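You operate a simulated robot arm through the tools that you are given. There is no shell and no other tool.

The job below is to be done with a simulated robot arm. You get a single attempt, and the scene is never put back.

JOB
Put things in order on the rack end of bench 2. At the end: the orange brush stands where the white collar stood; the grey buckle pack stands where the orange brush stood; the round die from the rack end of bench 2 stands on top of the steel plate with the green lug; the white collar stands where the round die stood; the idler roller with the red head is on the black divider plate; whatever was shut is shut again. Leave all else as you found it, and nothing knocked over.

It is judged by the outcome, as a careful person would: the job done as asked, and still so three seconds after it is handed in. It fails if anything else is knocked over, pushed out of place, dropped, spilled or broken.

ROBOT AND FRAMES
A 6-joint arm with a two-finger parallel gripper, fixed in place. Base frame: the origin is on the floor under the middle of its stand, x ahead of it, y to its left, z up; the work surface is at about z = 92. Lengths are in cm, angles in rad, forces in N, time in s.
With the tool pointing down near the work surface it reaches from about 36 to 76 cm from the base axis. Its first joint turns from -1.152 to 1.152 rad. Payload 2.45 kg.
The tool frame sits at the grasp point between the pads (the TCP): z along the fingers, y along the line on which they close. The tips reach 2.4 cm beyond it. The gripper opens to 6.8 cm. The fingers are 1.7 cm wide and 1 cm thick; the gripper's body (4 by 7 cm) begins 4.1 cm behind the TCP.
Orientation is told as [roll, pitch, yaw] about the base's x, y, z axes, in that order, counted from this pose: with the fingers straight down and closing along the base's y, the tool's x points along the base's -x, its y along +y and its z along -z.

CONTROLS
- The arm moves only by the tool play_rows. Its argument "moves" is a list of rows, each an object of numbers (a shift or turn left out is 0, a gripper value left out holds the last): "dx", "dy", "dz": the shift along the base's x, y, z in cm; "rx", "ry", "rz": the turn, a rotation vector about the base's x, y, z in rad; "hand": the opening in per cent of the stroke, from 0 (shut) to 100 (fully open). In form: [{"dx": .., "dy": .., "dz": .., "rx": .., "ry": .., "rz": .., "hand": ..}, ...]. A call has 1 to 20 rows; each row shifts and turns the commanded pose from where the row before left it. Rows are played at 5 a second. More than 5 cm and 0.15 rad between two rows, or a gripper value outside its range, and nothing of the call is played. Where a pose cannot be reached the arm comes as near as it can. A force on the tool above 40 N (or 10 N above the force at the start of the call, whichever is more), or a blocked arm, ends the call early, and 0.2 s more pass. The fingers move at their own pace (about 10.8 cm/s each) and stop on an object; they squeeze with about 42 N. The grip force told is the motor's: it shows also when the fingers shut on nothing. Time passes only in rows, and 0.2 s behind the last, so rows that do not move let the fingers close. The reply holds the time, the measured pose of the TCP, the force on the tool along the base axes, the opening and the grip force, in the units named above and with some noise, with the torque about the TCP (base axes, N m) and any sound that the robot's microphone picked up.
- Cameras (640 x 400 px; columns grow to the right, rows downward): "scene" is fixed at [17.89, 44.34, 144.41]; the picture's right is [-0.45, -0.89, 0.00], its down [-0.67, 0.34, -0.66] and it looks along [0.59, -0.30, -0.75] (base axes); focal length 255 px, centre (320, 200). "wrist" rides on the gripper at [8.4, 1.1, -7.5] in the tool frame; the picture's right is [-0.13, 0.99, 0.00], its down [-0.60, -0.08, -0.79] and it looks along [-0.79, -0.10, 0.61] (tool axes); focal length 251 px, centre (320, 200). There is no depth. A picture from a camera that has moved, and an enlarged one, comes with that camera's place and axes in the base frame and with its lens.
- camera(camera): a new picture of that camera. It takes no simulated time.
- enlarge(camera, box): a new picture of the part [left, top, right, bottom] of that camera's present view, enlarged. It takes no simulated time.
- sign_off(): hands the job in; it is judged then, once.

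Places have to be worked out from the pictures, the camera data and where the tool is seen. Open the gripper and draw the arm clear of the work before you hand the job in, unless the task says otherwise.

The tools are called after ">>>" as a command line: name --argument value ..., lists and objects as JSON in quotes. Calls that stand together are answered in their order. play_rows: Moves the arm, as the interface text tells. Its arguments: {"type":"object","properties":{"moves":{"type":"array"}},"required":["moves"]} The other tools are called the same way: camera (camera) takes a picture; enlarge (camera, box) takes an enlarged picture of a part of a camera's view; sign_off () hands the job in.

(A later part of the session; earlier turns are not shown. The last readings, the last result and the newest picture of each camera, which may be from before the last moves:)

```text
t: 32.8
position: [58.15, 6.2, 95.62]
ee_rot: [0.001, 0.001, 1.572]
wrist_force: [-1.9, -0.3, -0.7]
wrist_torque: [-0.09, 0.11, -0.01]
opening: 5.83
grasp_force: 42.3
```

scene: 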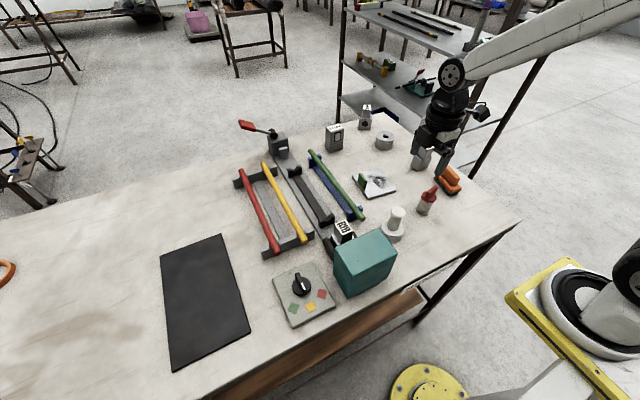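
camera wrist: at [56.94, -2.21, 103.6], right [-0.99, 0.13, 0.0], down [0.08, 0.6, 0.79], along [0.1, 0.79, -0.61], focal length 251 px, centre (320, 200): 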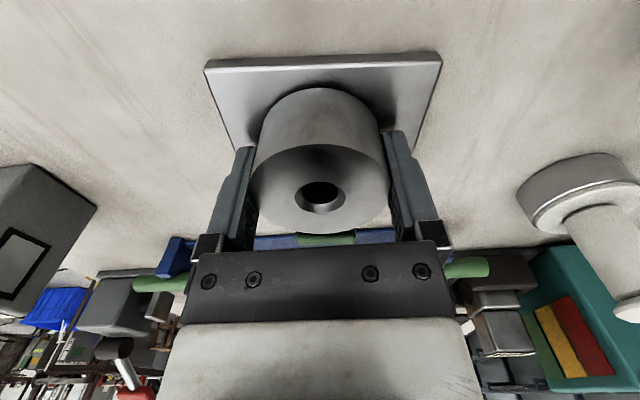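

The load dropped to ~0, so the ring is resting on the plate. I'll open and rise straight up.

>>> play_rows --moves '[{"dz": -0.05}, {"hand": 100}, {}, {}, {}]'

>>> play_rows --moves '[{"dz": 1}, {"dz": 2}, {"dz": 3}, {"dz": 3}, {"dz": 3}, {}]'

>>> camera --camera "wrist"

>>> enlarge --camera "scene" --box '[320, 130, 440, 230]'

```text
t: 34.0
position: [58.17, 6.25, 95.57]
ee_rot: [-0.002, 0.0, 1.569]
wrist_force: [0.3, 0.6, 0.3]
wrist_torque: [0.01, 0.0, 0.01]
opening: 6.81
grasp_force: 0.0
```

```text
t: 35.4
position: [58.1, 6.38, 107.62]
ee_rot: [-0.001, 0.0, 1.57]
wrist_force: [0.0, -0.5, 0.4]
wrist_torque: [-0.01, -0.02, 0.01]
opening: 6.79
grasp_force: 0.1
```

```text
taken
camera wrist: at [56.93, -2.12, 115.2], right [-0.99, 0.13, 0.0], down [0.08, 0.6, 0.79], along [0.1, 0.79, -0.61], focal length 251 px, centre (320, 200)
```

wrist: 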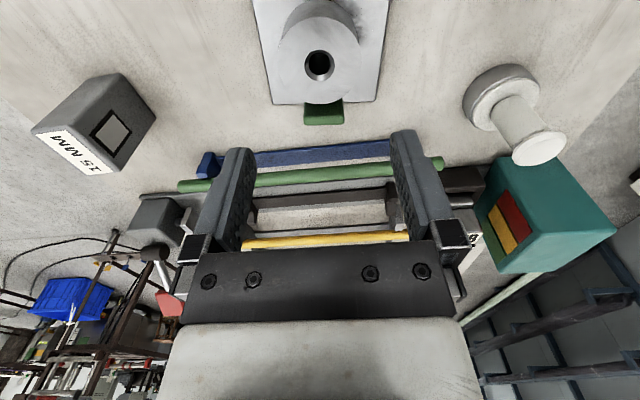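

```text
4.00 times, centred on (380, 180) of scene
camera zoom: at [17.88, 44.34, 144.41], right [-0.45, -0.89, 0.0], down [-0.67, 0.34, -0.66], along [0.59, -0.3, -0.75], focal length 1022 px, centre (80, 280)
```

zoom: 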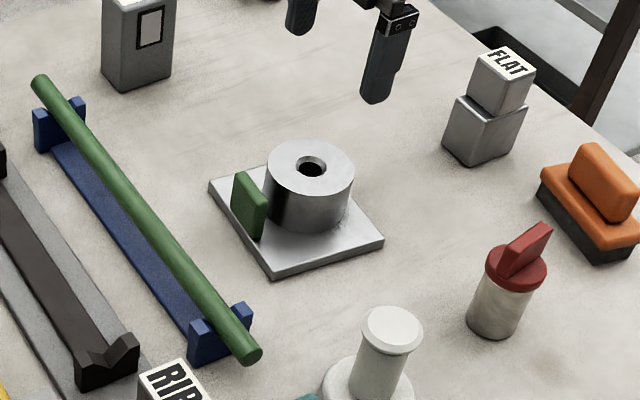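

The die now stands on the steel plate and nothing else was disturbed. Next is the white collar; I'll hover beside/above it (about (41.6, 13)) to measure it.

>>> play_rows --moves '[{"dx": -3, "dy": 1.3, "dz": 0.6}, {"dx": -3.5, "dy": 1.3, "dz": 0.6}, {"dx": -3.5, "dy": 1.3, "dz": 0.6}, {"dx": -3.5, "dy": 1.3, "dz": 0.6}, {"dx": -3, "dy": 1.4}, {}]'

>>> camera --camera "wrist"

>>> enlarge --camera "wrist" --box '[220, 0, 420, 150]'

>>> enlarge --camera "scene" --box '[370, 190, 430, 250]'

```text
t: 36.8
position: [41.47, 12.84, 109.99]
ee_rot: [0.001, -0.001, 1.571]
wrist_force: [-0.2, 0.3, -0.3]
wrist_torque: [0.01, 0.0, -0.01]
opening: 6.83
grasp_force: 0.0
```

```text
taken
camera wrist: at [40.41, 4.41, 117.54], right [-0.99, 0.13, 0.0], down [0.08, 0.6, 0.79], along [0.1, 0.79, -0.61], focal length 251 px, centre (320, 200)
```

wrist: 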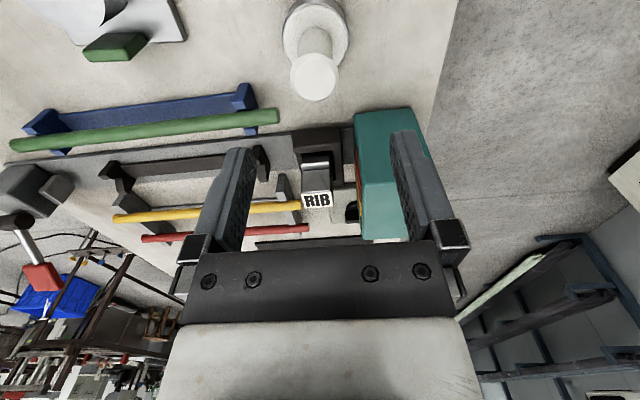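

```text
2.67 times, centred on (320, 75) of wrist
camera zoom: at [40.41, 4.41, 117.54], right [-0.99, 0.13, 0.0], down [0.08, 0.6, 0.79], along [0.1, 0.79, -0.61], focal length 670 px, centre (320, 533)
```

zoom: 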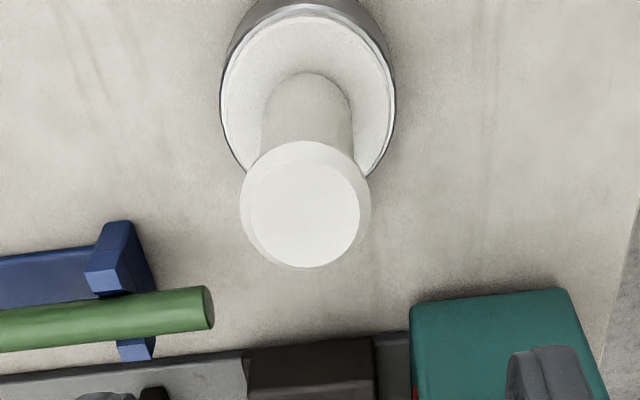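

```text
6.67 times, centred on (400, 220) of scene
camera zoom: at [17.88, 44.34, 144.41], right [-0.45, -0.89, 0.0], down [-0.67, 0.34, -0.66], along [0.59, -0.3, -0.75], focal length 1703 px, centre (-213, 67)
```

zoom: 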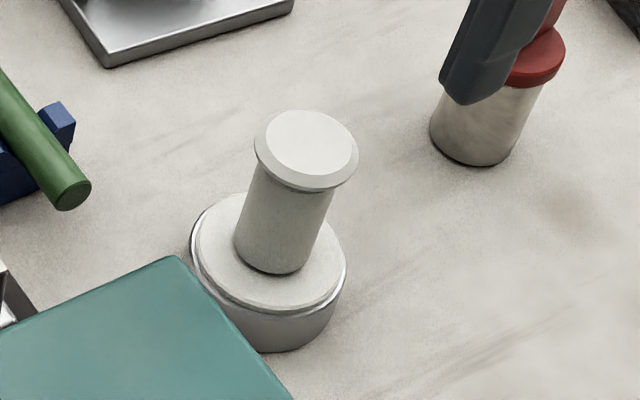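

The collar's cap is about 3.35 cm wide at (41.85, 12.8), top z ≈ 100.4; it stands clear of the teal box. I'll align and lower so the pads straddle the cap and stem.

>>> play_rows --moves '[{"dx": 0.37, "dy": -0.05, "dz": -2, "hand": 100}, {"dz": -3}, {"dz": -2.5}, {"dz": -1.5}, {"dz": -1.5}, {}]'

>>> camera --camera "wrist"

>>> enlarge --camera "scene" --box '[360, 170, 440, 250]'

```text
t: 38.2
position: [41.9, 12.74, 99.53]
ee_rot: [0.0, -0.001, 1.57]
wrist_force: [0.3, -0.2, 0.0]
wrist_torque: [0.02, 0.02, 0.01]
opening: 6.83
grasp_force: 0.0
```

```text
taken
camera wrist: at [40.8, 4.33, 107.13], right [-0.99, 0.13, 0.0], down [0.08, 0.6, 0.79], along [0.1, 0.79, -0.61], focal length 251 px, centre (320, 200)
```

wrist: 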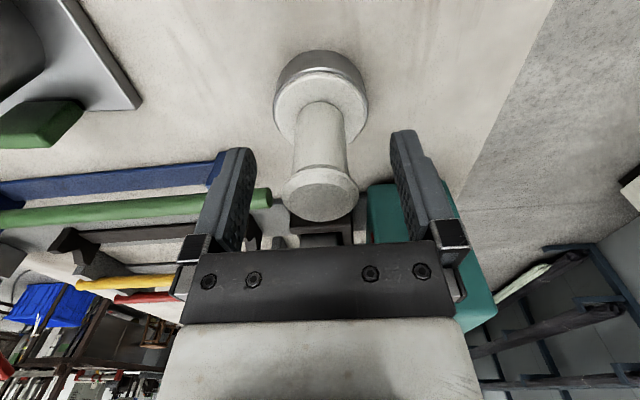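

```text
5.00 times, centred on (400, 210) of scene
camera zoom: at [17.89, 44.34, 144.41], right [-0.45, -0.89, 0.0], down [-0.67, 0.34, -0.66], along [0.59, -0.3, -0.75], focal length 1277 px, centre (-80, 150)
```

zoom: 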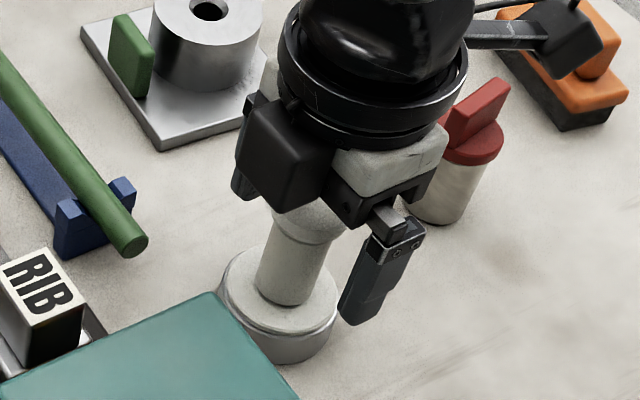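

The cap is well centred between the pads. I'll lower a few millimetres more and close.

>>> play_rows --moves '[{"dz": -0.5}, {"hand": 0}, {}, {}, {}, {}, {}]'

>>> play_rows --moves '[{"dz": 0.1}, {"dz": 0.1}, {"dz": 0.15}, {"dz": 0.15}, {}]'

>>> camera --camera "wrist"

>>> enlarge --camera "scene" --box '[360, 170, 440, 250]'

```text
t: 39.8
position: [42.04, 12.75, 98.97]
ee_rot: [0.001, 0.0, 1.571]
wrist_force: [-0.4, 0.3, -0.7]
wrist_torque: [-0.01, -0.03, 0.0]
opening: 3.28
grasp_force: 42.1
```

```text
t: 41.0
position: [41.92, 12.77, 99.66]
ee_rot: [0.0, 0.001, 1.572]
wrist_force: [-0.1, -0.3, -0.7]
wrist_torque: [0.02, -0.01, 0.01]
opening: 3.29
grasp_force: 42.2
```

```text
taken
camera wrist: at [40.81, 4.36, 107.12], right [-0.99, 0.13, 0.0], down [0.08, 0.6, 0.79], along [0.1, 0.79, -0.61], focal length 251 px, centre (320, 200)
```

wrist: 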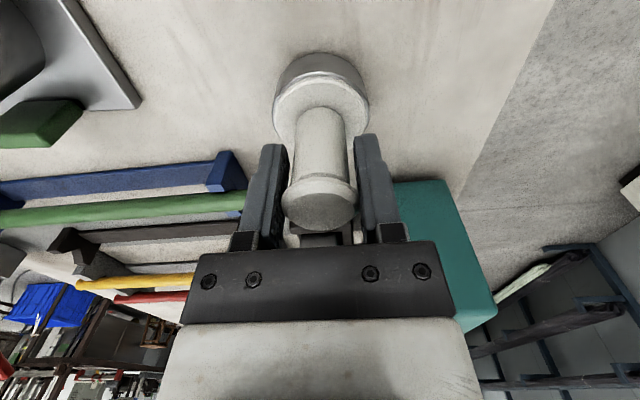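

```text
5.00 times, centred on (400, 210) of scene
camera zoom: at [17.89, 44.34, 144.41], right [-0.45, -0.89, 0.0], down [-0.67, 0.34, -0.66], along [0.59, -0.3, -0.75], focal length 1277 px, centre (-80, 150)
```

zoom: 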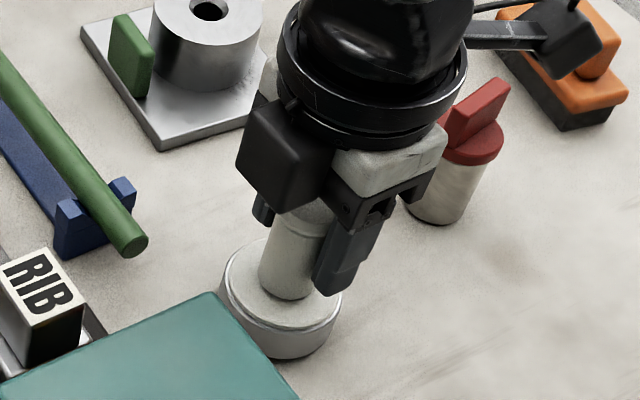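

Grip closed at 3.28 cm on the cap. The collar seems light; I'll lift gently further and check that base and stem come up together.

>>> play_rows --moves '[{"dz": 0.2}, {"dz": 0.3}, {"dz": 0.4}, {"dz": 0.4}, {"dz": 0.3}, {"dz": 0.2}, {}]'

>>> camera --camera "wrist"

>>> enlarge --camera "scene" --box '[360, 170, 440, 250]'

```text
t: 42.6
position: [42.01, 12.67, 101.32]
ee_rot: [-0.001, -0.001, 1.571]
wrist_force: [0.6, -0.8, -1.1]
wrist_torque: [-0.02, -0.02, 0.03]
opening: 3.27
grasp_force: 42.2
```

```text
taken
camera wrist: at [40.84, 4.36, 108.92], right [-0.99, 0.13, 0.0], down [0.08, 0.6, 0.79], along [0.1, 0.79, -0.61], focal length 251 px, centre (320, 200)
```

wrist: 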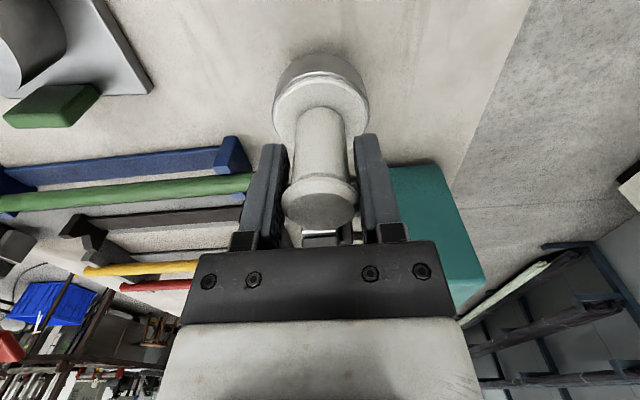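

```text
5.00 times, centred on (400, 210) of scene
camera zoom: at [17.89, 44.34, 144.41], right [-0.45, -0.89, 0.0], down [-0.67, 0.34, -0.66], along [0.59, -0.3, -0.75], focal length 1277 px, centre (-80, 150)
```

zoom: 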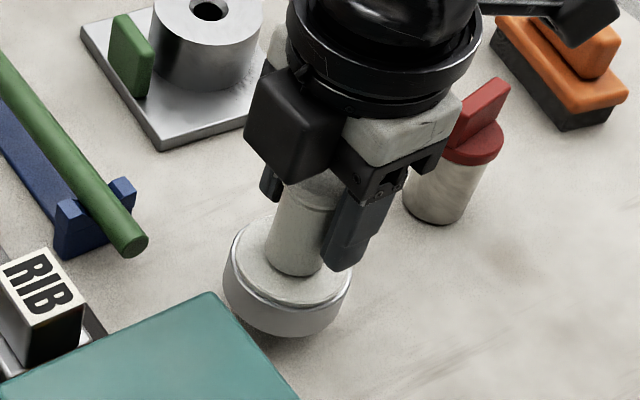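

The whole collar comes up as one piece with no slip. I'll raise it to clear the die and carry it toward the die's old spot (72.0, -7.06).

>>> play_rows --moves '[{"dz": 0.3}, {"dz": 0.5}, {"dz": 0.6}, {"dz": 0.7}, {"dz": 0.7}, {"dz": 0.7}, {"dz": 0.6}, {"dz": 0.5}, {"dz": 0.3}, {"dx": 0.4, "dy": -0.26}, {"dx": 0.7, "dy": -0.46}, {"dx": 1.0, "dy": -0.66}, {"dx": 1.2, "dy": -0.79}, {"dx": 1.2, "dy": -0.79}, {"dx": 1.2, "dy": -0.79}, {"dx": 1.2, "dy": -0.79}, {"dx": 1.2, "dy": -0.79}, {"dx": 1.2, "dy": -0.79}, {"dx": 1.2, "dy": -0.79}]'

>>> play_rows --moves '[{"dx": 1.2, "dy": -0.79}, {"dx": 1.2, "dy": -0.79}, {"dx": 1.2, "dy": -0.79}, {"dx": 1.2, "dy": -0.79}, {"dx": 1.2, "dy": -0.79}, {"dx": 1.2, "dy": -0.79}, {"dx": 1.2, "dy": -0.79}, {"dx": 1.2, "dy": -0.79}, {"dx": 1.2, "dy": -0.79}, {"dx": 1.2, "dy": -0.79}, {"dx": 1.2, "dy": -0.79}, {"dx": 1.2, "dy": -0.79}, {"dx": 1.2, "dy": -0.79}, {"dx": 1.2, "dy": -0.79}, {"dx": 1.0, "dy": -0.66}, {"dx": 0.8, "dy": -0.53}, {"dx": 0.6, "dy": -0.4}, {}]'

>>> camera --camera "wrist"

>>> camera --camera "scene"

```text
t: 46.6
position: [52.56, 5.86, 106.22]
ee_rot: [0.0, -0.001, 1.57]
wrist_force: [0.7, -0.3, -2.6]
wrist_torque: [-0.02, 0.01, 0.02]
opening: 3.26
grasp_force: 42.1
```

```text
t: 50.4
position: [71.65, -6.82, 106.25]
ee_rot: [0.0, 0.001, 1.571]
wrist_force: [1.0, -0.6, -1.0]
wrist_torque: [0.01, 0.0, -0.03]
opening: 3.26
grasp_force: 42.2
```

```text
taken
camera wrist: at [70.53, -15.26, 113.84], right [-0.99, 0.13, 0.0], down [0.08, 0.6, 0.79], along [0.1, 0.79, -0.61], focal length 251 px, centre (320, 200)
```

wrist: 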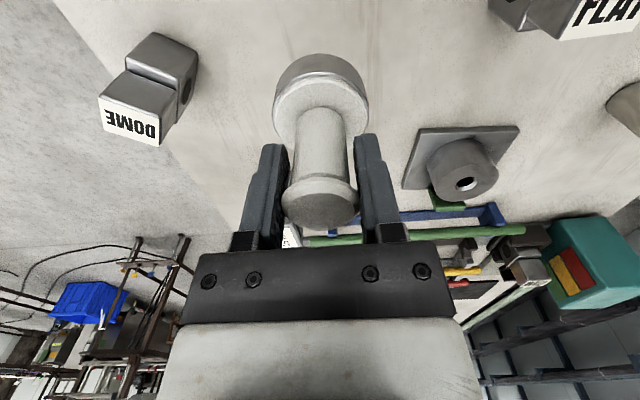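

```text
taken
```

scene: 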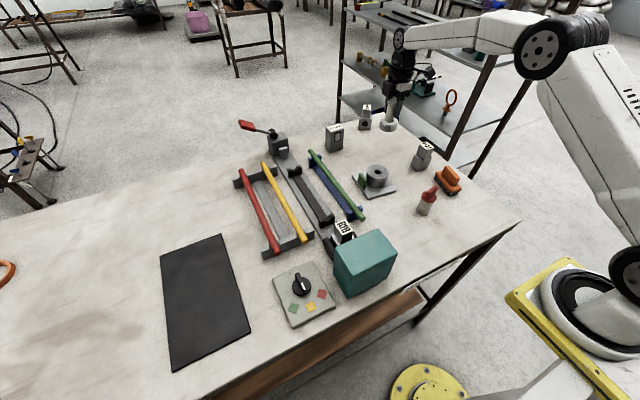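

The collar hangs steady over the old die spot. I'll nudge to (72.0, -7.0) and lower until it touches.

>>> play_rows --moves '[{"dx": 0.2, "dy": -0.1}, {"dx": 0.15, "dy": -0.1, "dz": -0.3}, {"dz": -0.6}, {"dz": -0.8}, {"dz": -0.9}, {"dz": -0.9}, {"dz": -0.9}, {"dz": -0.8}, {"dz": -0.6}, {"dz": -0.4}, {"dz": -0.2}, {"dz": -0.1}, {}]'

>>> camera --camera "wrist"

>>> enlarge --camera "scene" --box '[350, 90, 430, 150]'

```text
t: 53.2
position: [71.98, -6.93, 99.8]
ee_rot: [-0.001, 0.001, 1.571]
wrist_force: [0.1, -0.1, -2.5]
wrist_torque: [0.0, 0.0, 0.0]
opening: 3.26
grasp_force: 42.2
```

```text
taken
camera wrist: at [70.86, -15.41, 107.26], right [-0.99, 0.13, 0.0], down [0.08, 0.6, 0.79], along [0.1, 0.79, -0.61], focal length 251 px, centre (320, 200)
```

wrist: 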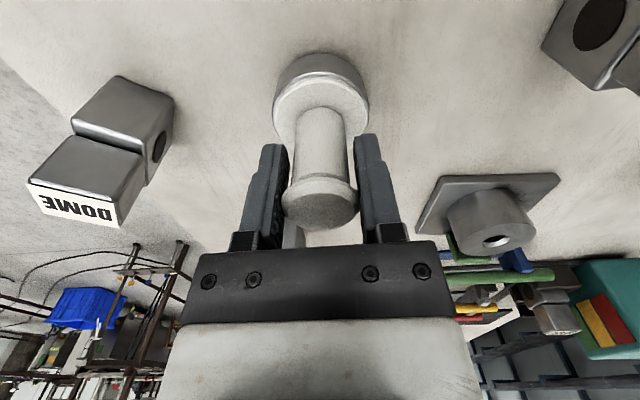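

```text
6.67 times, centred on (390, 120) of scene
camera zoom: at [17.89, 44.34, 144.41], right [-0.45, -0.89, 0.0], down [-0.67, 0.34, -0.66], along [0.59, -0.3, -0.75], focal length 1703 px, centre (-147, 733)
```

zoom: 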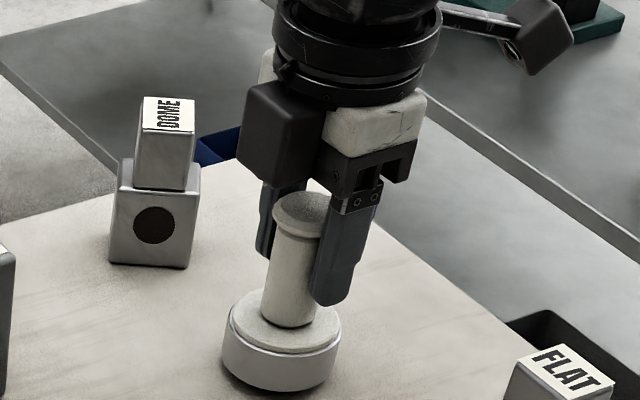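

About 0.7 cm to go. I'll step down slowly and watch the force.

>>> play_rows --moves '[{"dy": -0.08, "dz": -0.15}, {"dz": -0.15}, {"dz": -0.15}, {}]'

>>> play_rows --moves '[{"dz": -0.1}, {"dz": -0.1}, {}]'

```text
t: 54.2
position: [72.1, -7.08, 99.3]
ee_rot: [-0.001, 0.0, 1.571]
wrist_force: [0.2, -0.7, -1.9]
wrist_torque: [-0.02, -0.01, 0.02]
opening: 3.27
grasp_force: 42.5
```

```text
t: 55.0
position: [72.12, -7.01, 99.09]
ee_rot: [0.0, 0.0, 1.573]
wrist_force: [0.2, -0.5, -1.4]
wrist_torque: [0.01, 0.01, -0.01]
opening: 3.28
grasp_force: 42.4
```

>>> play_rows --moves '[{"dz": -0.08}, {"dz": -0.07}, {}]'

>>> enlarge --camera "scene" --box '[350, 90, 430, 150]'

```text
t: 55.8
position: [72.16, -7.06, 99.11]
ee_rot: [0.0, 0.0, 1.571]
wrist_force: [-4.1, 1.3, 11.2]
wrist_torque: [0.09, 0.34, -0.07]
opening: 3.26
grasp_force: 42.0
```

```text
6.67 times, centred on (390, 120) of scene
camera zoom: at [17.85, 44.34, 144.41], right [-0.45, -0.89, 0.0], down [-0.67, 0.34, -0.66], along [0.59, -0.3, -0.75], focal length 1703 px, centre (-147, 733)
```

zoom: 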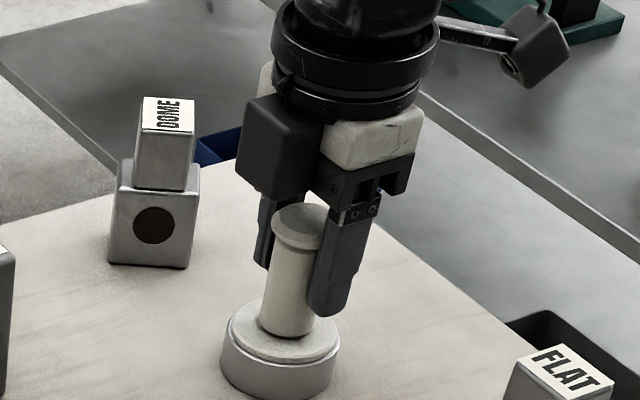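

The table is now taking the load (11 N up). I'll ease off slightly, open, and rise straight up.

>>> play_rows --moves '[{"dz": 0.08}, {"hand": 100}, {}, {}, {}]'

>>> play_rows --moves '[{"dz": 1}, {"dz": 2}, {"dz": 3}, {"dz": 3}, {"dz": 2}, {}]'

>>> camera --camera "wrist"

>>> enlarge --camera "scene" --box '[320, 90, 480, 210]'

```text
t: 57.0
position: [72.01, -6.99, 99.04]
ee_rot: [0.0, 0.001, 1.571]
wrist_force: [0.5, 0.1, 0.6]
wrist_torque: [0.0, 0.02, -0.01]
opening: 6.81
grasp_force: 0.1
```

```text
t: 58.4
position: [71.87, -7.09, 110.03]
ee_rot: [0.002, 0.0, 1.57]
wrist_force: [-0.1, -0.2, 0.5]
wrist_torque: [0.04, 0.0, -0.01]
opening: 6.81
grasp_force: 0.1
```

```text
taken
camera wrist: at [70.75, -15.5, 117.59], right [-0.99, 0.13, 0.0], down [0.08, 0.6, 0.79], along [0.1, 0.79, -0.61], focal length 251 px, centre (320, 200)
```

wrist: 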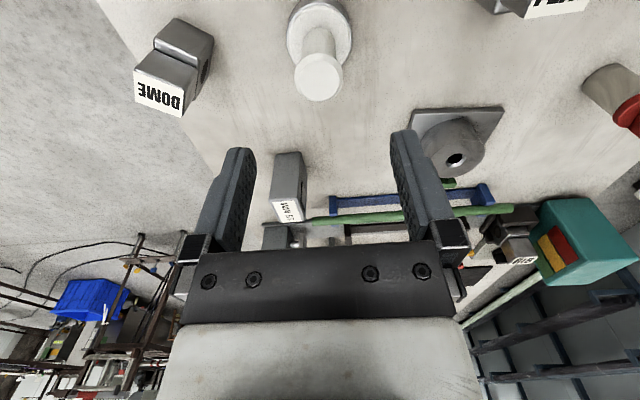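

```text
3.33 times, centred on (400, 150) of scene
camera zoom: at [17.89, 44.34, 144.41], right [-0.45, -0.89, 0.0], down [-0.67, 0.34, -0.66], along [0.59, -0.3, -0.75], focal length 851 px, centre (53, 367)
```

zoom: 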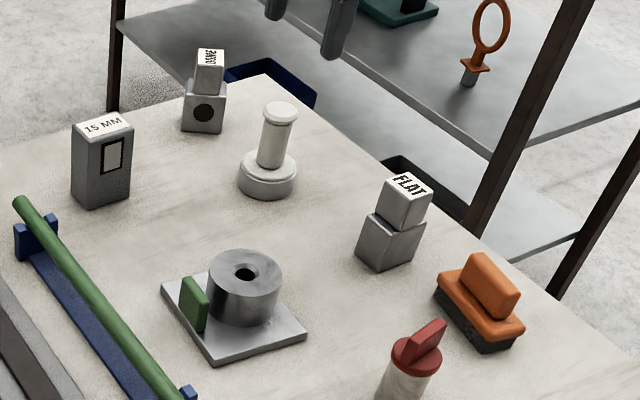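

The collar stands where the die was. Next is the orange brush; I'll turn the hand to line up with the brush's short axis and hover above it.

>>> play_rows --moves '[{"dx": -2.0, "dy": -0.38, "rz": -0.145}, {"dx": -2.0, "dy": -0.38, "rz": -0.145}, {"dx": -2.0, "dy": -0.38, "rz": -0.145}, {"dx": -2.0, "dy": -0.38, "rz": -0.145}, {"dx": -2.0, "dy": -0.38, "rz": -0.145}, {"dx": -2.0, "dy": -0.38, "rz": -0.145}, {"dx": -2.0, "dy": -0.38, "rz": -0.145}, {"dx": -2.0, "dy": -0.38, "rz": -0.145}, {"dx": -2.0, "dy": -0.38, "rz": -0.145}, {"dx": -2.0, "dy": -0.38, "rz": -0.145}, {"dx": -2.0, "dy": -0.38, "rz": -0.145}, {"dx": -2.1, "dy": -0.37, "rz": -0.15}, {}]'

>>> camera --camera "wrist"

>>> enlarge --camera "wrist" --box '[220, 0, 420, 150]'

```text
t: 61.2
position: [47.98, -11.75, 109.98]
ee_rot: [-0.001, 0.0, -0.178]
wrist_force: [0.2, 0.0, 0.0]
wrist_torque: [-0.01, 0.0, -0.01]
opening: 6.81
grasp_force: 0.1
```

```text
taken
camera wrist: at [39.81, -9.18, 117.57], right [0.3, 0.95, 0.0], down [0.58, -0.18, 0.79], along [0.76, -0.24, -0.61], focal length 251 px, centre (320, 200)
```

wrist: 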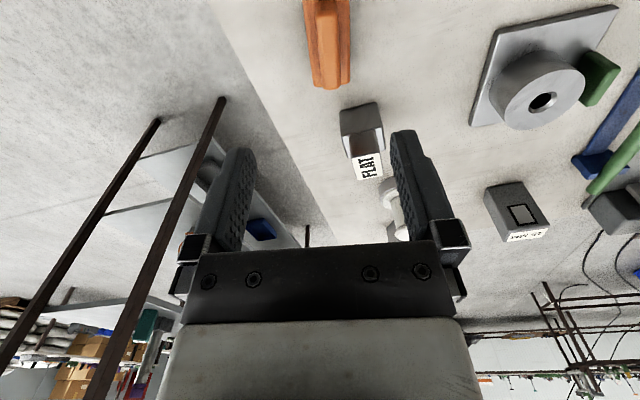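

```text
2.67 times, centred on (320, 75) of wrist
camera zoom: at [39.81, -9.18, 117.57], right [0.3, 0.95, 0.0], down [0.58, -0.18, 0.79], along [0.76, -0.24, -0.61], focal length 670 px, centre (320, 533)
```

zoom: 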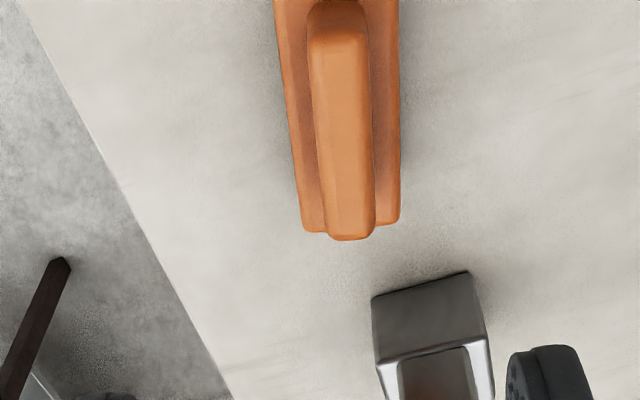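

The brush's slab measures about 8 × 3.5 cm, turned about -0.23 rad, with a 1.7 cm handle ridge. I'll look at its profile from the scene camera to get the heights.

>>> enlarge --camera "scene" --box '[410, 150, 490, 210]'

>>> camera --camera "scene"

```text
6.67 times, centred on (450, 180) of scene
camera zoom: at [17.88, 44.34, 144.41], right [-0.45, -0.89, 0.0], down [-0.67, 0.34, -0.66], along [0.59, -0.3, -0.75], focal length 1703 px, centre (-547, 333)
```

zoom: 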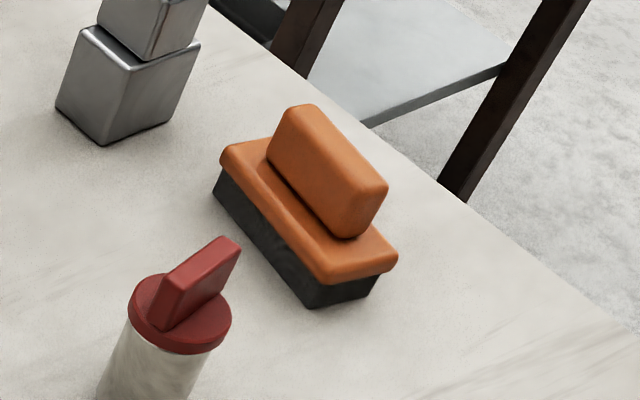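

```text
taken
```

scene: 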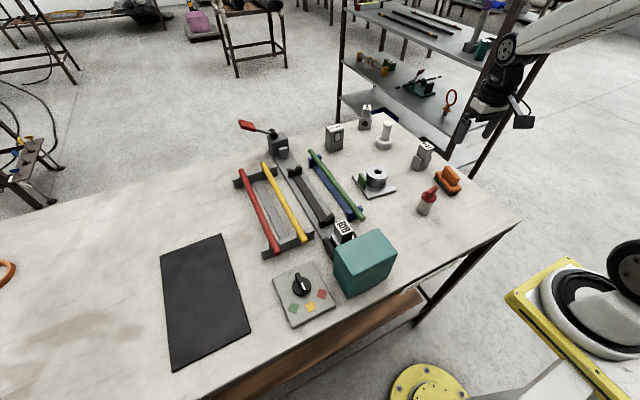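

Slab top is near z ≈ 94.9 and the handle top ≈ 97.3, so I can straddle the slab with the palm clear of the handle. I'll align to (47.6, -11.0), yaw -0.22, and descend partway to check.

>>> play_rows --moves '[{"dx": -0.36, "dy": 0.75, "rz": -0.045, "dz": -1, "hand": 100}, {"dz": -3}, {"dz": -3}, {"dz": -2}, {}]'

>>> camera --camera "wrist"

>>> enlarge --camera "scene" --box '[410, 140, 490, 210]'

```text
t: 62.4
position: [47.65, -10.9, 100.99]
ee_rot: [0.0, -0.001, -0.22]
wrist_force: [0.4, 0.3, 1.2]
wrist_torque: [0.02, 0.01, 0.03]
opening: 6.82
grasp_force: 0.1
```

```text
taken
camera wrist: at [39.61, -8.07, 108.55], right [0.34, 0.94, 0.0], down [0.57, -0.21, 0.79], along [0.75, -0.27, -0.61], focal length 251 px, centre (320, 200)
```

wrist: 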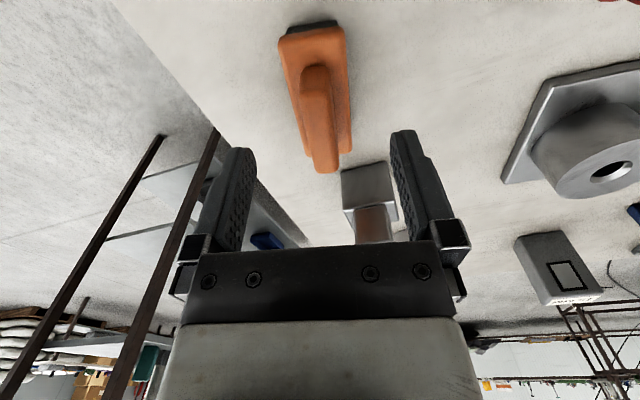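

```text
5.71 times, centred on (450, 175) of scene
camera zoom: at [17.89, 44.34, 144.41], right [-0.45, -0.89, 0.0], down [-0.67, 0.34, -0.66], along [0.59, -0.3, -0.75], focal length 1460 px, centre (-423, 343)
```

zoom: 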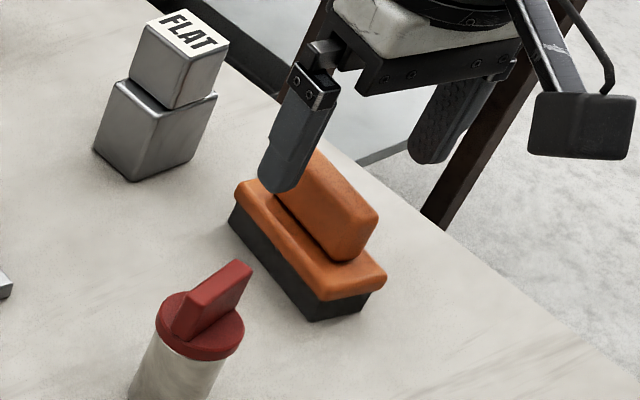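

>>> enlarge --camera "wrist" --box '[240, 0, 400, 190]'

```text
2.11 times, centred on (320, 95) of wrist
camera zoom: at [39.61, -8.07, 108.55], right [0.34, 0.94, 0.0], down [0.57, -0.21, 0.79], along [0.75, -0.27, -0.61], focal length 529 px, centre (320, 421)
```

zoom: 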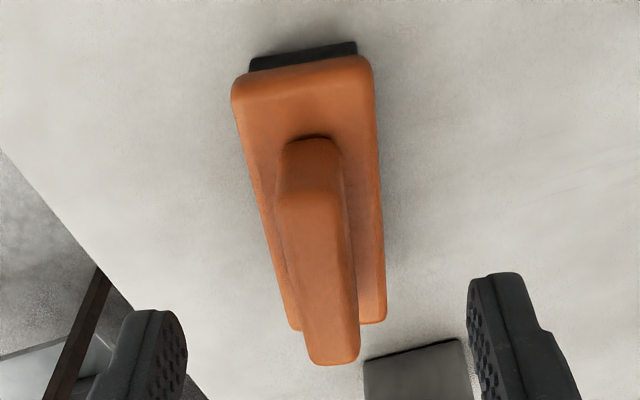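

The brush centre computes to (47.8, -10.96) at yaw -0.215, matching the hand. Descending to the slab and closing.

>>> play_rows --moves '[{"dx": 0.1, "dz": -2}, {"dz": -2}, {"dz": -1}, {"dz": -0.7}, {}, {"hand": 0}, {}, {}, {}, {}, {}]'

>>> camera --camera "wrist"

>>> enlarge --camera "scene" --box '[410, 140, 490, 210]'

```text
t: 64.8
position: [47.67, -10.92, 95.37]
ee_rot: [0.0, -0.001, -0.218]
wrist_force: [0.0, 0.2, 0.4]
wrist_torque: [0.0, -0.01, 0.0]
opening: 3.43
grasp_force: 41.4
```

```text
taken
camera wrist: at [39.65, -8.05, 102.86], right [0.34, 0.94, 0.0], down [0.57, -0.21, 0.79], along [0.74, -0.27, -0.61], focal length 251 px, centre (320, 200)
```

wrist: 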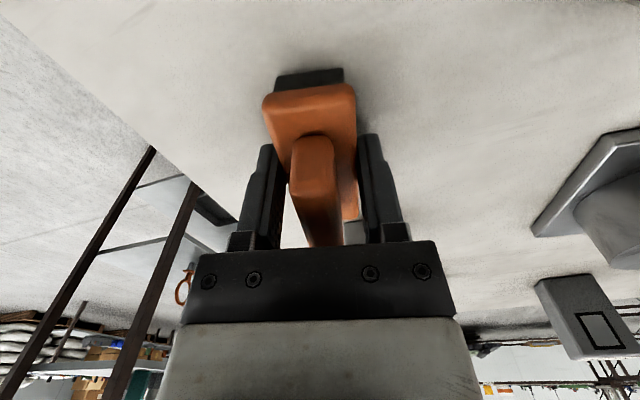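

```text
5.71 times, centred on (450, 175) of scene
camera zoom: at [17.89, 44.34, 144.41], right [-0.45, -0.89, 0.0], down [-0.67, 0.34, -0.66], along [0.59, -0.3, -0.75], focal length 1460 px, centre (-423, 343)
```

zoom: 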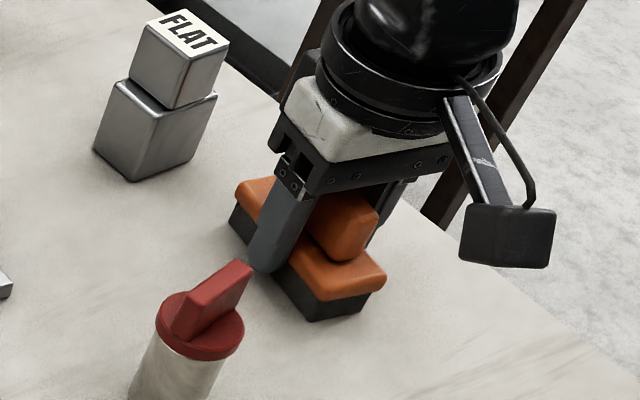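

The slab is held at 3.43 cm. I'll lift gently, high enough to pass over the red-headed roller.

>>> play_rows --moves '[{"dz": 0.1}, {"dz": 0.15}, {"dz": 0.25}, {"dz": 0.35}, {"dz": 0.35}, {"dz": 0.2}, {}]'

>>> camera --camera "wrist"

>>> enlarge --camera "scene" --box '[410, 140, 490, 210]'

```text
t: 66.4
position: [47.65, -10.89, 96.74]
ee_rot: [0.003, -0.001, -0.219]
wrist_force: [-0.4, 0.0, -1.2]
wrist_torque: [0.0, 0.02, -0.03]
opening: 3.42
grasp_force: 41.9
```

```text
taken
camera wrist: at [39.63, -8.0, 104.29], right [0.34, 0.94, 0.0], down [0.57, -0.21, 0.79], along [0.74, -0.27, -0.61], focal length 251 px, centre (320, 200)
```

wrist: 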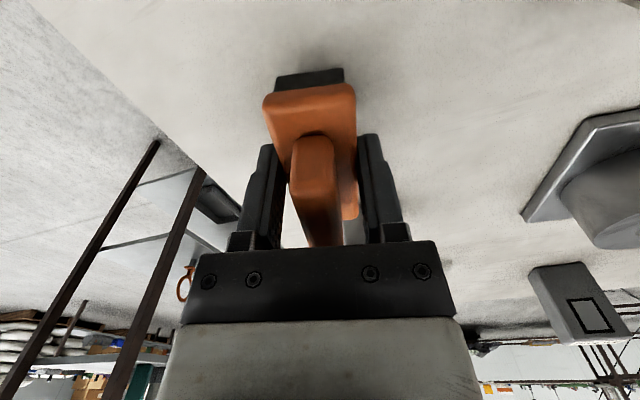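

```text
5.71 times, centred on (450, 175) of scene
camera zoom: at [17.89, 44.34, 144.41], right [-0.45, -0.89, 0.0], down [-0.67, 0.34, -0.66], along [0.59, -0.3, -0.75], focal length 1460 px, centre (-423, 343)
```

zoom: 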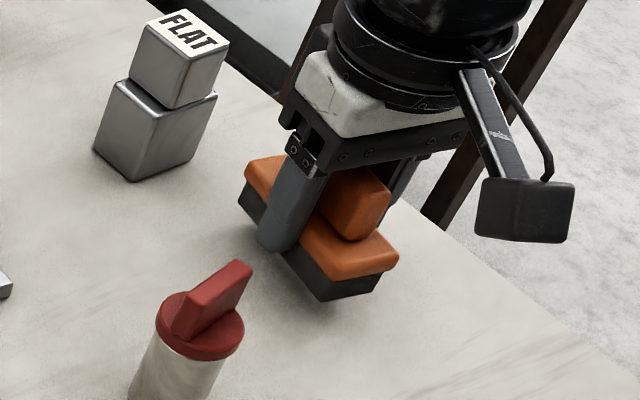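

The brush is lifted cleanly with no slip. Raising above the roller's height and carrying it to the collar's old place (41.85, 12.8).

>>> play_rows --moves '[{"dz": 0.4}, {"dz": 0.7}, {"dz": 1.0}, {"dz": 1.2}, {"dz": 1.2}, {"dz": 1.2}, {"dz": 1.2}, {"dz": 1.0}, {"dz": 0.8}, {"dz": 0.6}, {}]'

>>> play_rows --moves '[{"dx": -0.12, "dy": 0.5}, {"dx": -0.22, "dy": 0.9}, {"dx": -0.32, "dy": 1.3}, {"dx": -0.37, "dy": 1.5}, {"dx": -0.37, "dy": 1.5}, {"dx": -0.37, "dy": 1.5}, {"dx": -0.37, "dy": 1.5}, {"dx": -0.37, "dy": 1.5}, {"dx": -0.37, "dy": 1.5}, {"dx": -0.37, "dy": 1.5}, {"dx": -0.37, "dy": 1.5}, {"dx": -0.37, "dy": 1.5}, {"dx": -0.37, "dy": 1.5}, {"dx": -0.37, "dy": 1.5}, {"dx": -0.37, "dy": 1.5}, {"dx": -0.32, "dy": 1.3}, {"dx": -0.27, "dy": 1.1}, {"dx": -0.15, "dy": 0.6}, {}]'

>>> camera --camera "wrist"

>>> camera --camera "scene"

```text
t: 68.8
position: [47.63, -10.85, 105.94]
ee_rot: [0.001, -0.001, -0.22]
wrist_force: [-0.1, 0.4, -1.3]
wrist_torque: [-0.01, -0.01, 0.03]
opening: 3.43
grasp_force: 41.8
```

```text
t: 72.8
position: [41.83, 12.89, 106.19]
ee_rot: [0.0, 0.0, -0.22]
wrist_force: [0.4, 0.7, -1.4]
wrist_torque: [-0.01, 0.0, 0.01]
opening: 3.45
grasp_force: 41.9
```

```text
taken
camera wrist: at [33.78, 15.7, 113.6], right [0.34, 0.94, 0.0], down [0.57, -0.21, 0.79], along [0.74, -0.27, -0.61], focal length 251 px, centre (320, 200)
```

wrist: 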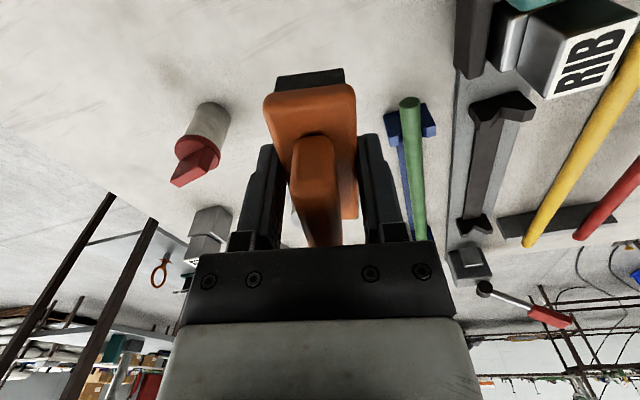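

```text
taken
```

scene: 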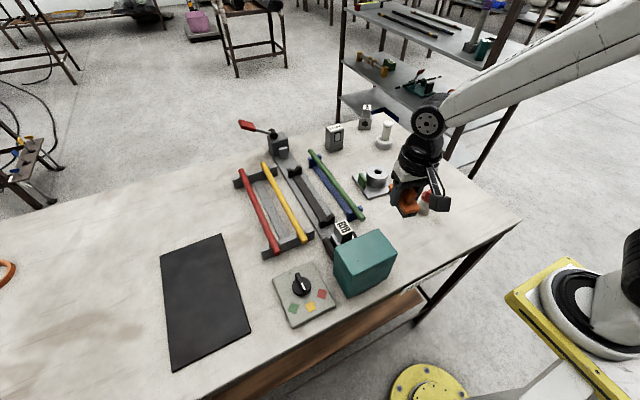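

The brush is above the collar's old place. Lowering it steadily, then the last centimetre slowly.

>>> play_rows --moves '[{"dz": -0.4}, {"dz": -0.8}, {"dz": -1.2}, {"dz": -1.3}, {"dz": -1.3}, {"dz": -1.3}, {"dz": -1.2}, {"dz": -0.9}, {"dz": -0.7}, {"dz": -0.5}, {"dz": -0.3}, {"dz": -0.1}, {}]'

>>> enlarge --camera "scene" --box '[350, 170, 450, 250]'

>>> camera --camera "wrist"

```text
t: 75.6
position: [41.95, 12.97, 96.05]
ee_rot: [0.0, 0.0, -0.221]
wrist_force: [-0.7, -0.1, -0.3]
wrist_torque: [-0.01, -0.02, 0.01]
opening: 3.41
grasp_force: 42.1
```

```text
5.00 times, centred on (400, 210) of scene
camera zoom: at [17.89, 44.34, 144.41], right [-0.45, -0.89, 0.0], down [-0.67, 0.34, -0.66], along [0.59, -0.3, -0.75], focal length 1277 px, centre (-80, 150)
```

zoom: 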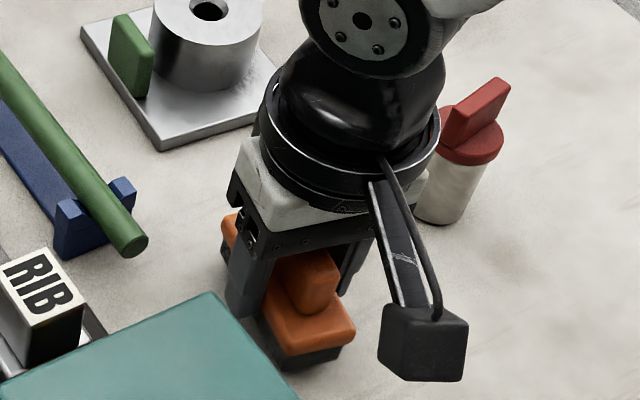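

```text
taken
camera wrist: at [33.82, 15.73, 103.59], right [0.34, 0.94, 0.0], down [0.57, -0.21, 0.79], along [0.75, -0.27, -0.61], focal length 251 px, centre (320, 200)
```

wrist: 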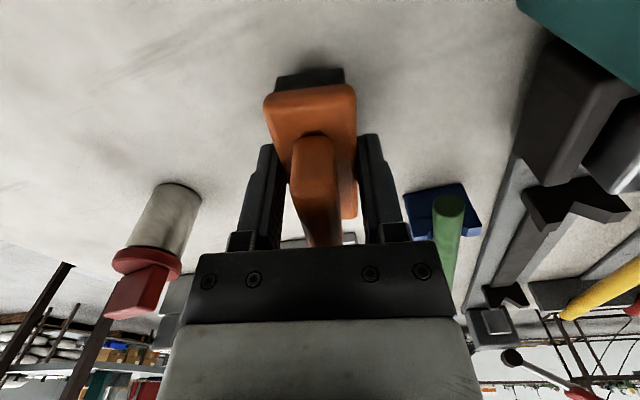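

>>> play_rows --moves '[{"dy": -0.08, "dz": -0.15}, {"dz": -0.15}, {"dz": -0.15}, {}]'

>>> play_rows --moves '[{"dz": -0.1}, {"dz": -0.05}, {}]'

```text
t: 76.6
position: [41.82, 12.81, 95.63]
ee_rot: [0.0, 0.003, -0.218]
wrist_force: [0.3, -0.1, -0.9]
wrist_torque: [0.03, 0.0, -0.04]
opening: 3.42
grasp_force: 41.8
```

```text
t: 77.4
position: [41.9, 12.77, 95.27]
ee_rot: [0.0, 0.001, -0.221]
wrist_force: [-0.1, 0.8, -1.0]
wrist_torque: [0.0, 0.0, 0.02]
opening: 3.45
grasp_force: 41.5
```

The brush isn't taking load yet, so I step down a little further (this call is just small 0.5 mm steps).

>>> play_rows --moves '[{"dz": -0.06}, {"dz": -0.06}, {}]'

>>> enlarge --camera "scene" --box '[350, 170, 450, 250]'

```text
t: 78.2
position: [41.9, 12.74, 95.19]
ee_rot: [0.0, 0.001, -0.22]
wrist_force: [0.4, -0.5, -0.8]
wrist_torque: [-0.02, -0.02, 0.0]
opening: 3.44
grasp_force: 42.4
```

```text
5.00 times, centred on (400, 210) of scene
camera zoom: at [17.89, 44.34, 144.41], right [-0.45, -0.89, 0.0], down [-0.67, 0.34, -0.66], along [0.59, -0.3, -0.75], focal length 1277 px, centre (-80, 150)
```

zoom: 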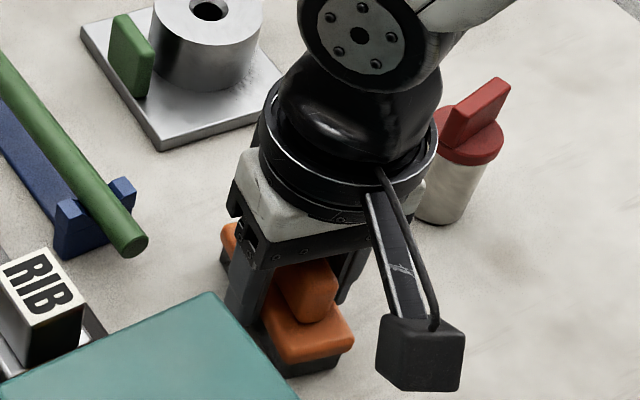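

>>> play_rows --moves '[{"dz": -0.06}, {"dz": -0.06}, {}]'

```text
t: 79.0
position: [41.67, 12.8, 95.35]
ee_rot: [-0.001, 0.0, -0.219]
wrist_force: [-5.7, 1.1, 24.8]
wrist_torque: [-0.04, 0.27, 0.06]
opening: 3.44
grasp_force: 41.4
```

Firm contact with the bench. I ease up a touch, open and rise.

>>> play_rows --moves '[{"dz": 0.1}, {"hand": 100}, {}, {}, {}]'

>>> play_rows --moves '[{"dz": 1}, {"dz": 2}, {"dz": 3}, {"dz": 3}, {"dz": 3}, {}]'

>>> camera --camera "wrist"

>>> camera --camera "scene"

>>> enlarge --camera "scene" --box '[350, 170, 450, 250]'

```text
t: 80.2
position: [41.95, 12.77, 95.24]
ee_rot: [0.0, 0.0, -0.219]
wrist_force: [-0.8, -0.3, -0.7]
wrist_torque: [-0.01, -0.05, 0.0]
opening: 6.79
grasp_force: 0.0
```

```text
t: 81.6
position: [41.91, 12.67, 107.21]
ee_rot: [-0.001, 0.0, -0.22]
wrist_force: [-0.6, -0.8, -0.8]
wrist_torque: [0.02, 0.0, -0.01]
opening: 6.79
grasp_force: 0.0
```

```text
taken
camera wrist: at [33.79, 15.59, 114.8], right [0.34, 0.94, 0.0], down [0.57, -0.21, 0.79], along [0.74, -0.27, -0.61], focal length 251 px, centre (320, 200)
```

wrist: 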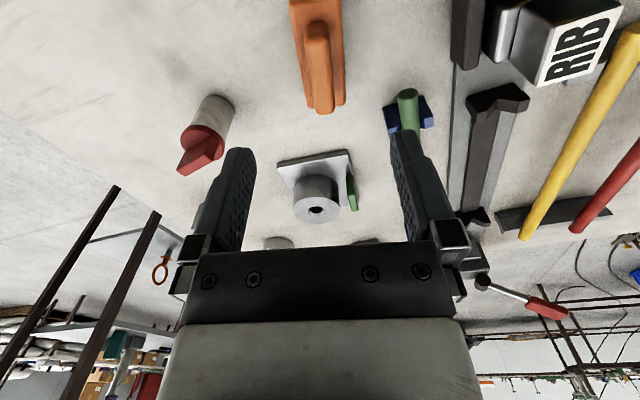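

```text
taken
```

scene: 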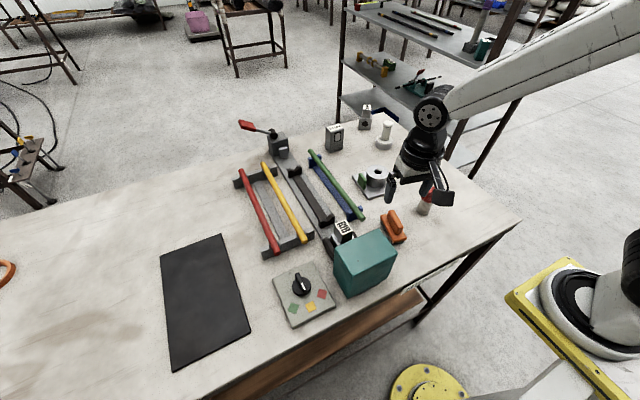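

```text
5.00 times, centred on (400, 210) of scene
camera zoom: at [17.88, 44.34, 144.41], right [-0.45, -0.89, 0.0], down [-0.67, 0.34, -0.66], along [0.59, -0.3, -0.75], focal length 1277 px, centre (-80, 150)
```

zoom: 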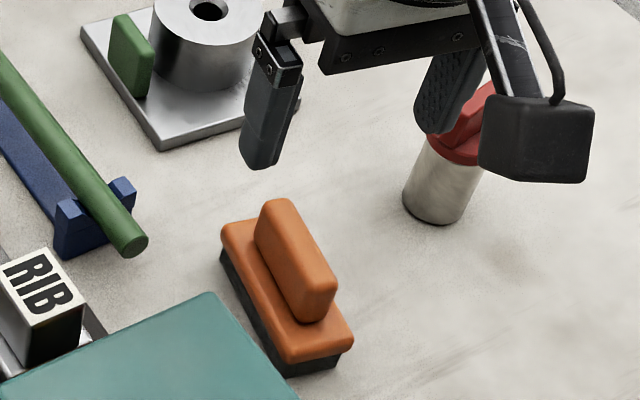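

The brush now stands where the collar was. Next is the grey 15 MM pack; I'll move to view it from closer with the hand straight.

>>> play_rows --moves '[{"dx": 2, "dz": 1.5, "rz": 0.1}, {"dx": 3, "dz": 1.5, "rz": 0.12}, {"dx": 3, "dy": -0.5, "dz": 1}, {"dx": 3, "dy": -0.5, "dz": 1}, {"dx": 3, "dy": -0.5}, {}]'

>>> camera --camera "wrist"

>>> enlarge --camera "wrist" --box '[240, 120, 400, 240]'

>>> enlarge --camera "scene" --box '[290, 100, 370, 160]'

```text
t: 83.0
position: [55.84, 11.32, 112.24]
ee_rot: [0.001, 0.001, -0.001]
wrist_force: [-0.5, -0.1, -0.8]
wrist_torque: [0.02, -0.03, 0.03]
opening: 6.8
grasp_force: 0.1
```

```text
taken
camera wrist: at [47.4, 12.37, 119.82], right [0.13, 0.99, 0.0], down [0.6, -0.08, 0.79], along [0.79, -0.1, -0.61], focal length 251 px, centre (320, 200)
```

wrist: 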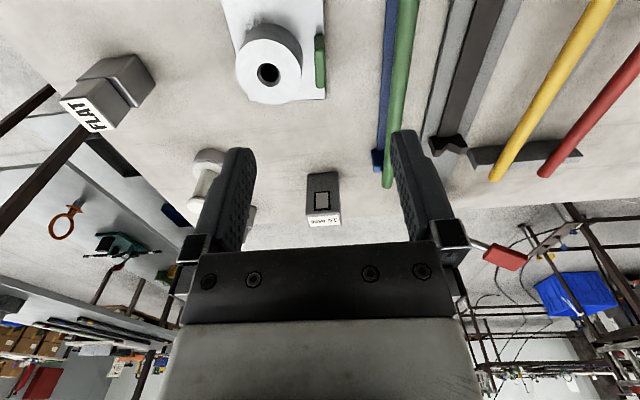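

```text
3.33 times, centred on (320, 180) of wrist
camera zoom: at [47.4, 12.37, 119.82], right [0.13, 0.99, 0.0], down [0.6, -0.08, 0.79], along [0.79, -0.1, -0.61], focal length 838 px, centre (320, 267)
```

zoom: 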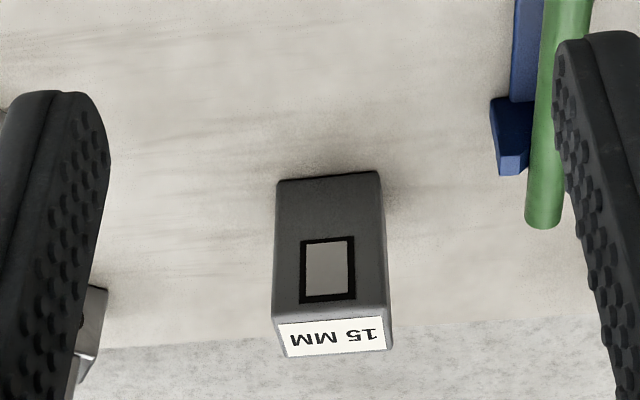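

```text
6.67 times, centred on (330, 130) of scene
camera zoom: at [17.89, 44.34, 144.41], right [-0.45, -0.89, 0.0], down [-0.67, 0.34, -0.66], along [0.59, -0.3, -0.75], focal length 1703 px, centre (253, 667)
```

zoom: 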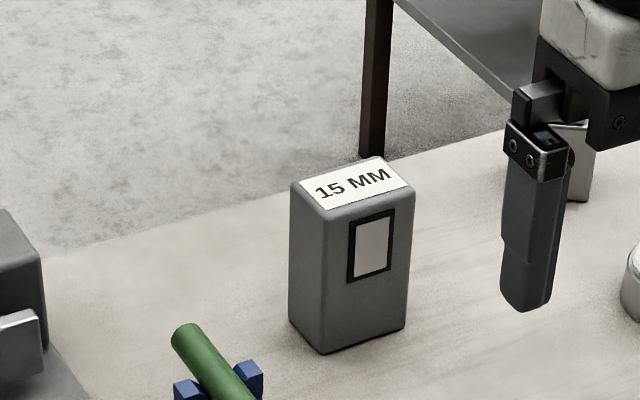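

The pack spans x 76.35–80.0, y 6.5–11.5, top z ≈ 99.6 and stands square. It's just past straight-down reach, so I'll tilt the hand 0.3 rad outward and approach with fingers on its ±y sides.

>>> play_rows --moves '[{"dx": 2, "dy": -0.3, "ry": -0.15}, {"dx": 2, "dy": -0.3, "ry": -0.15}, {"dx": 3, "dy": -0.3, "dz": -0.5}, {"dx": 3, "dy": -0.3, "dz": -0.5}, {"dx": 3, "dy": -0.3, "dz": -0.5}, {"dx": 3, "dy": -0.3, "dz": -0.5}, {"dx": 3, "dy": -0.3, "dz": -0.5}, {"dx": 2, "dy": -0.2, "dz": -0.5}, {"dx": 1, "dz": -0.5}, {}]'

>>> camera --camera "wrist"

>>> camera --camera "scene"

```text
t: 85.2
position: [77.81, 8.93, 108.83]
ee_rot: [0.0, -0.297, 0.001]
wrist_force: [-0.2, -0.6, 0.5]
wrist_torque: [-0.04, -0.02, 0.02]
opening: 6.79
grasp_force: 0.0
```

```text
taken
camera wrist: at [67.47, 10.03, 113.56], right [0.12, 0.99, 0.04], down [0.34, -0.08, 0.94], along [0.93, -0.1, -0.35], focal length 251 px, centre (320, 200)
```

wrist: 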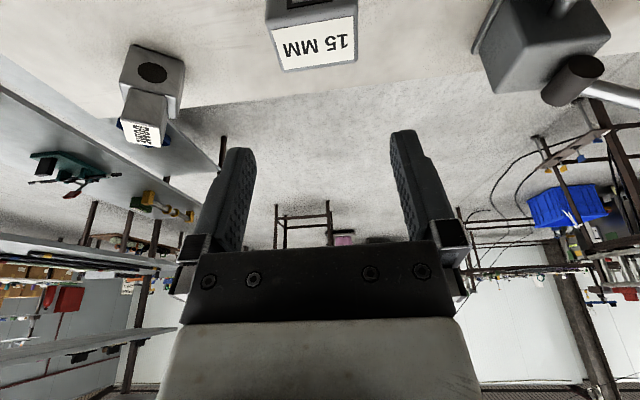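

```text
taken
```

scene: 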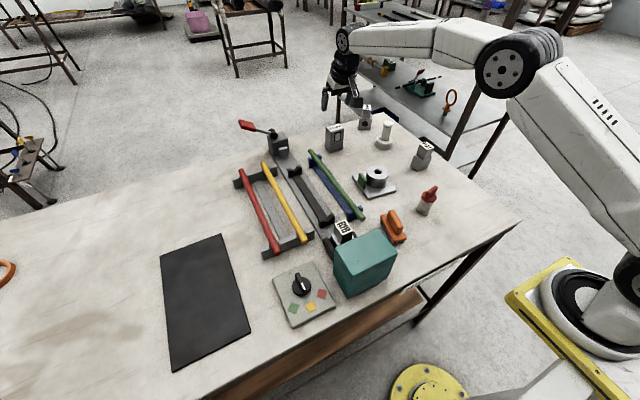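

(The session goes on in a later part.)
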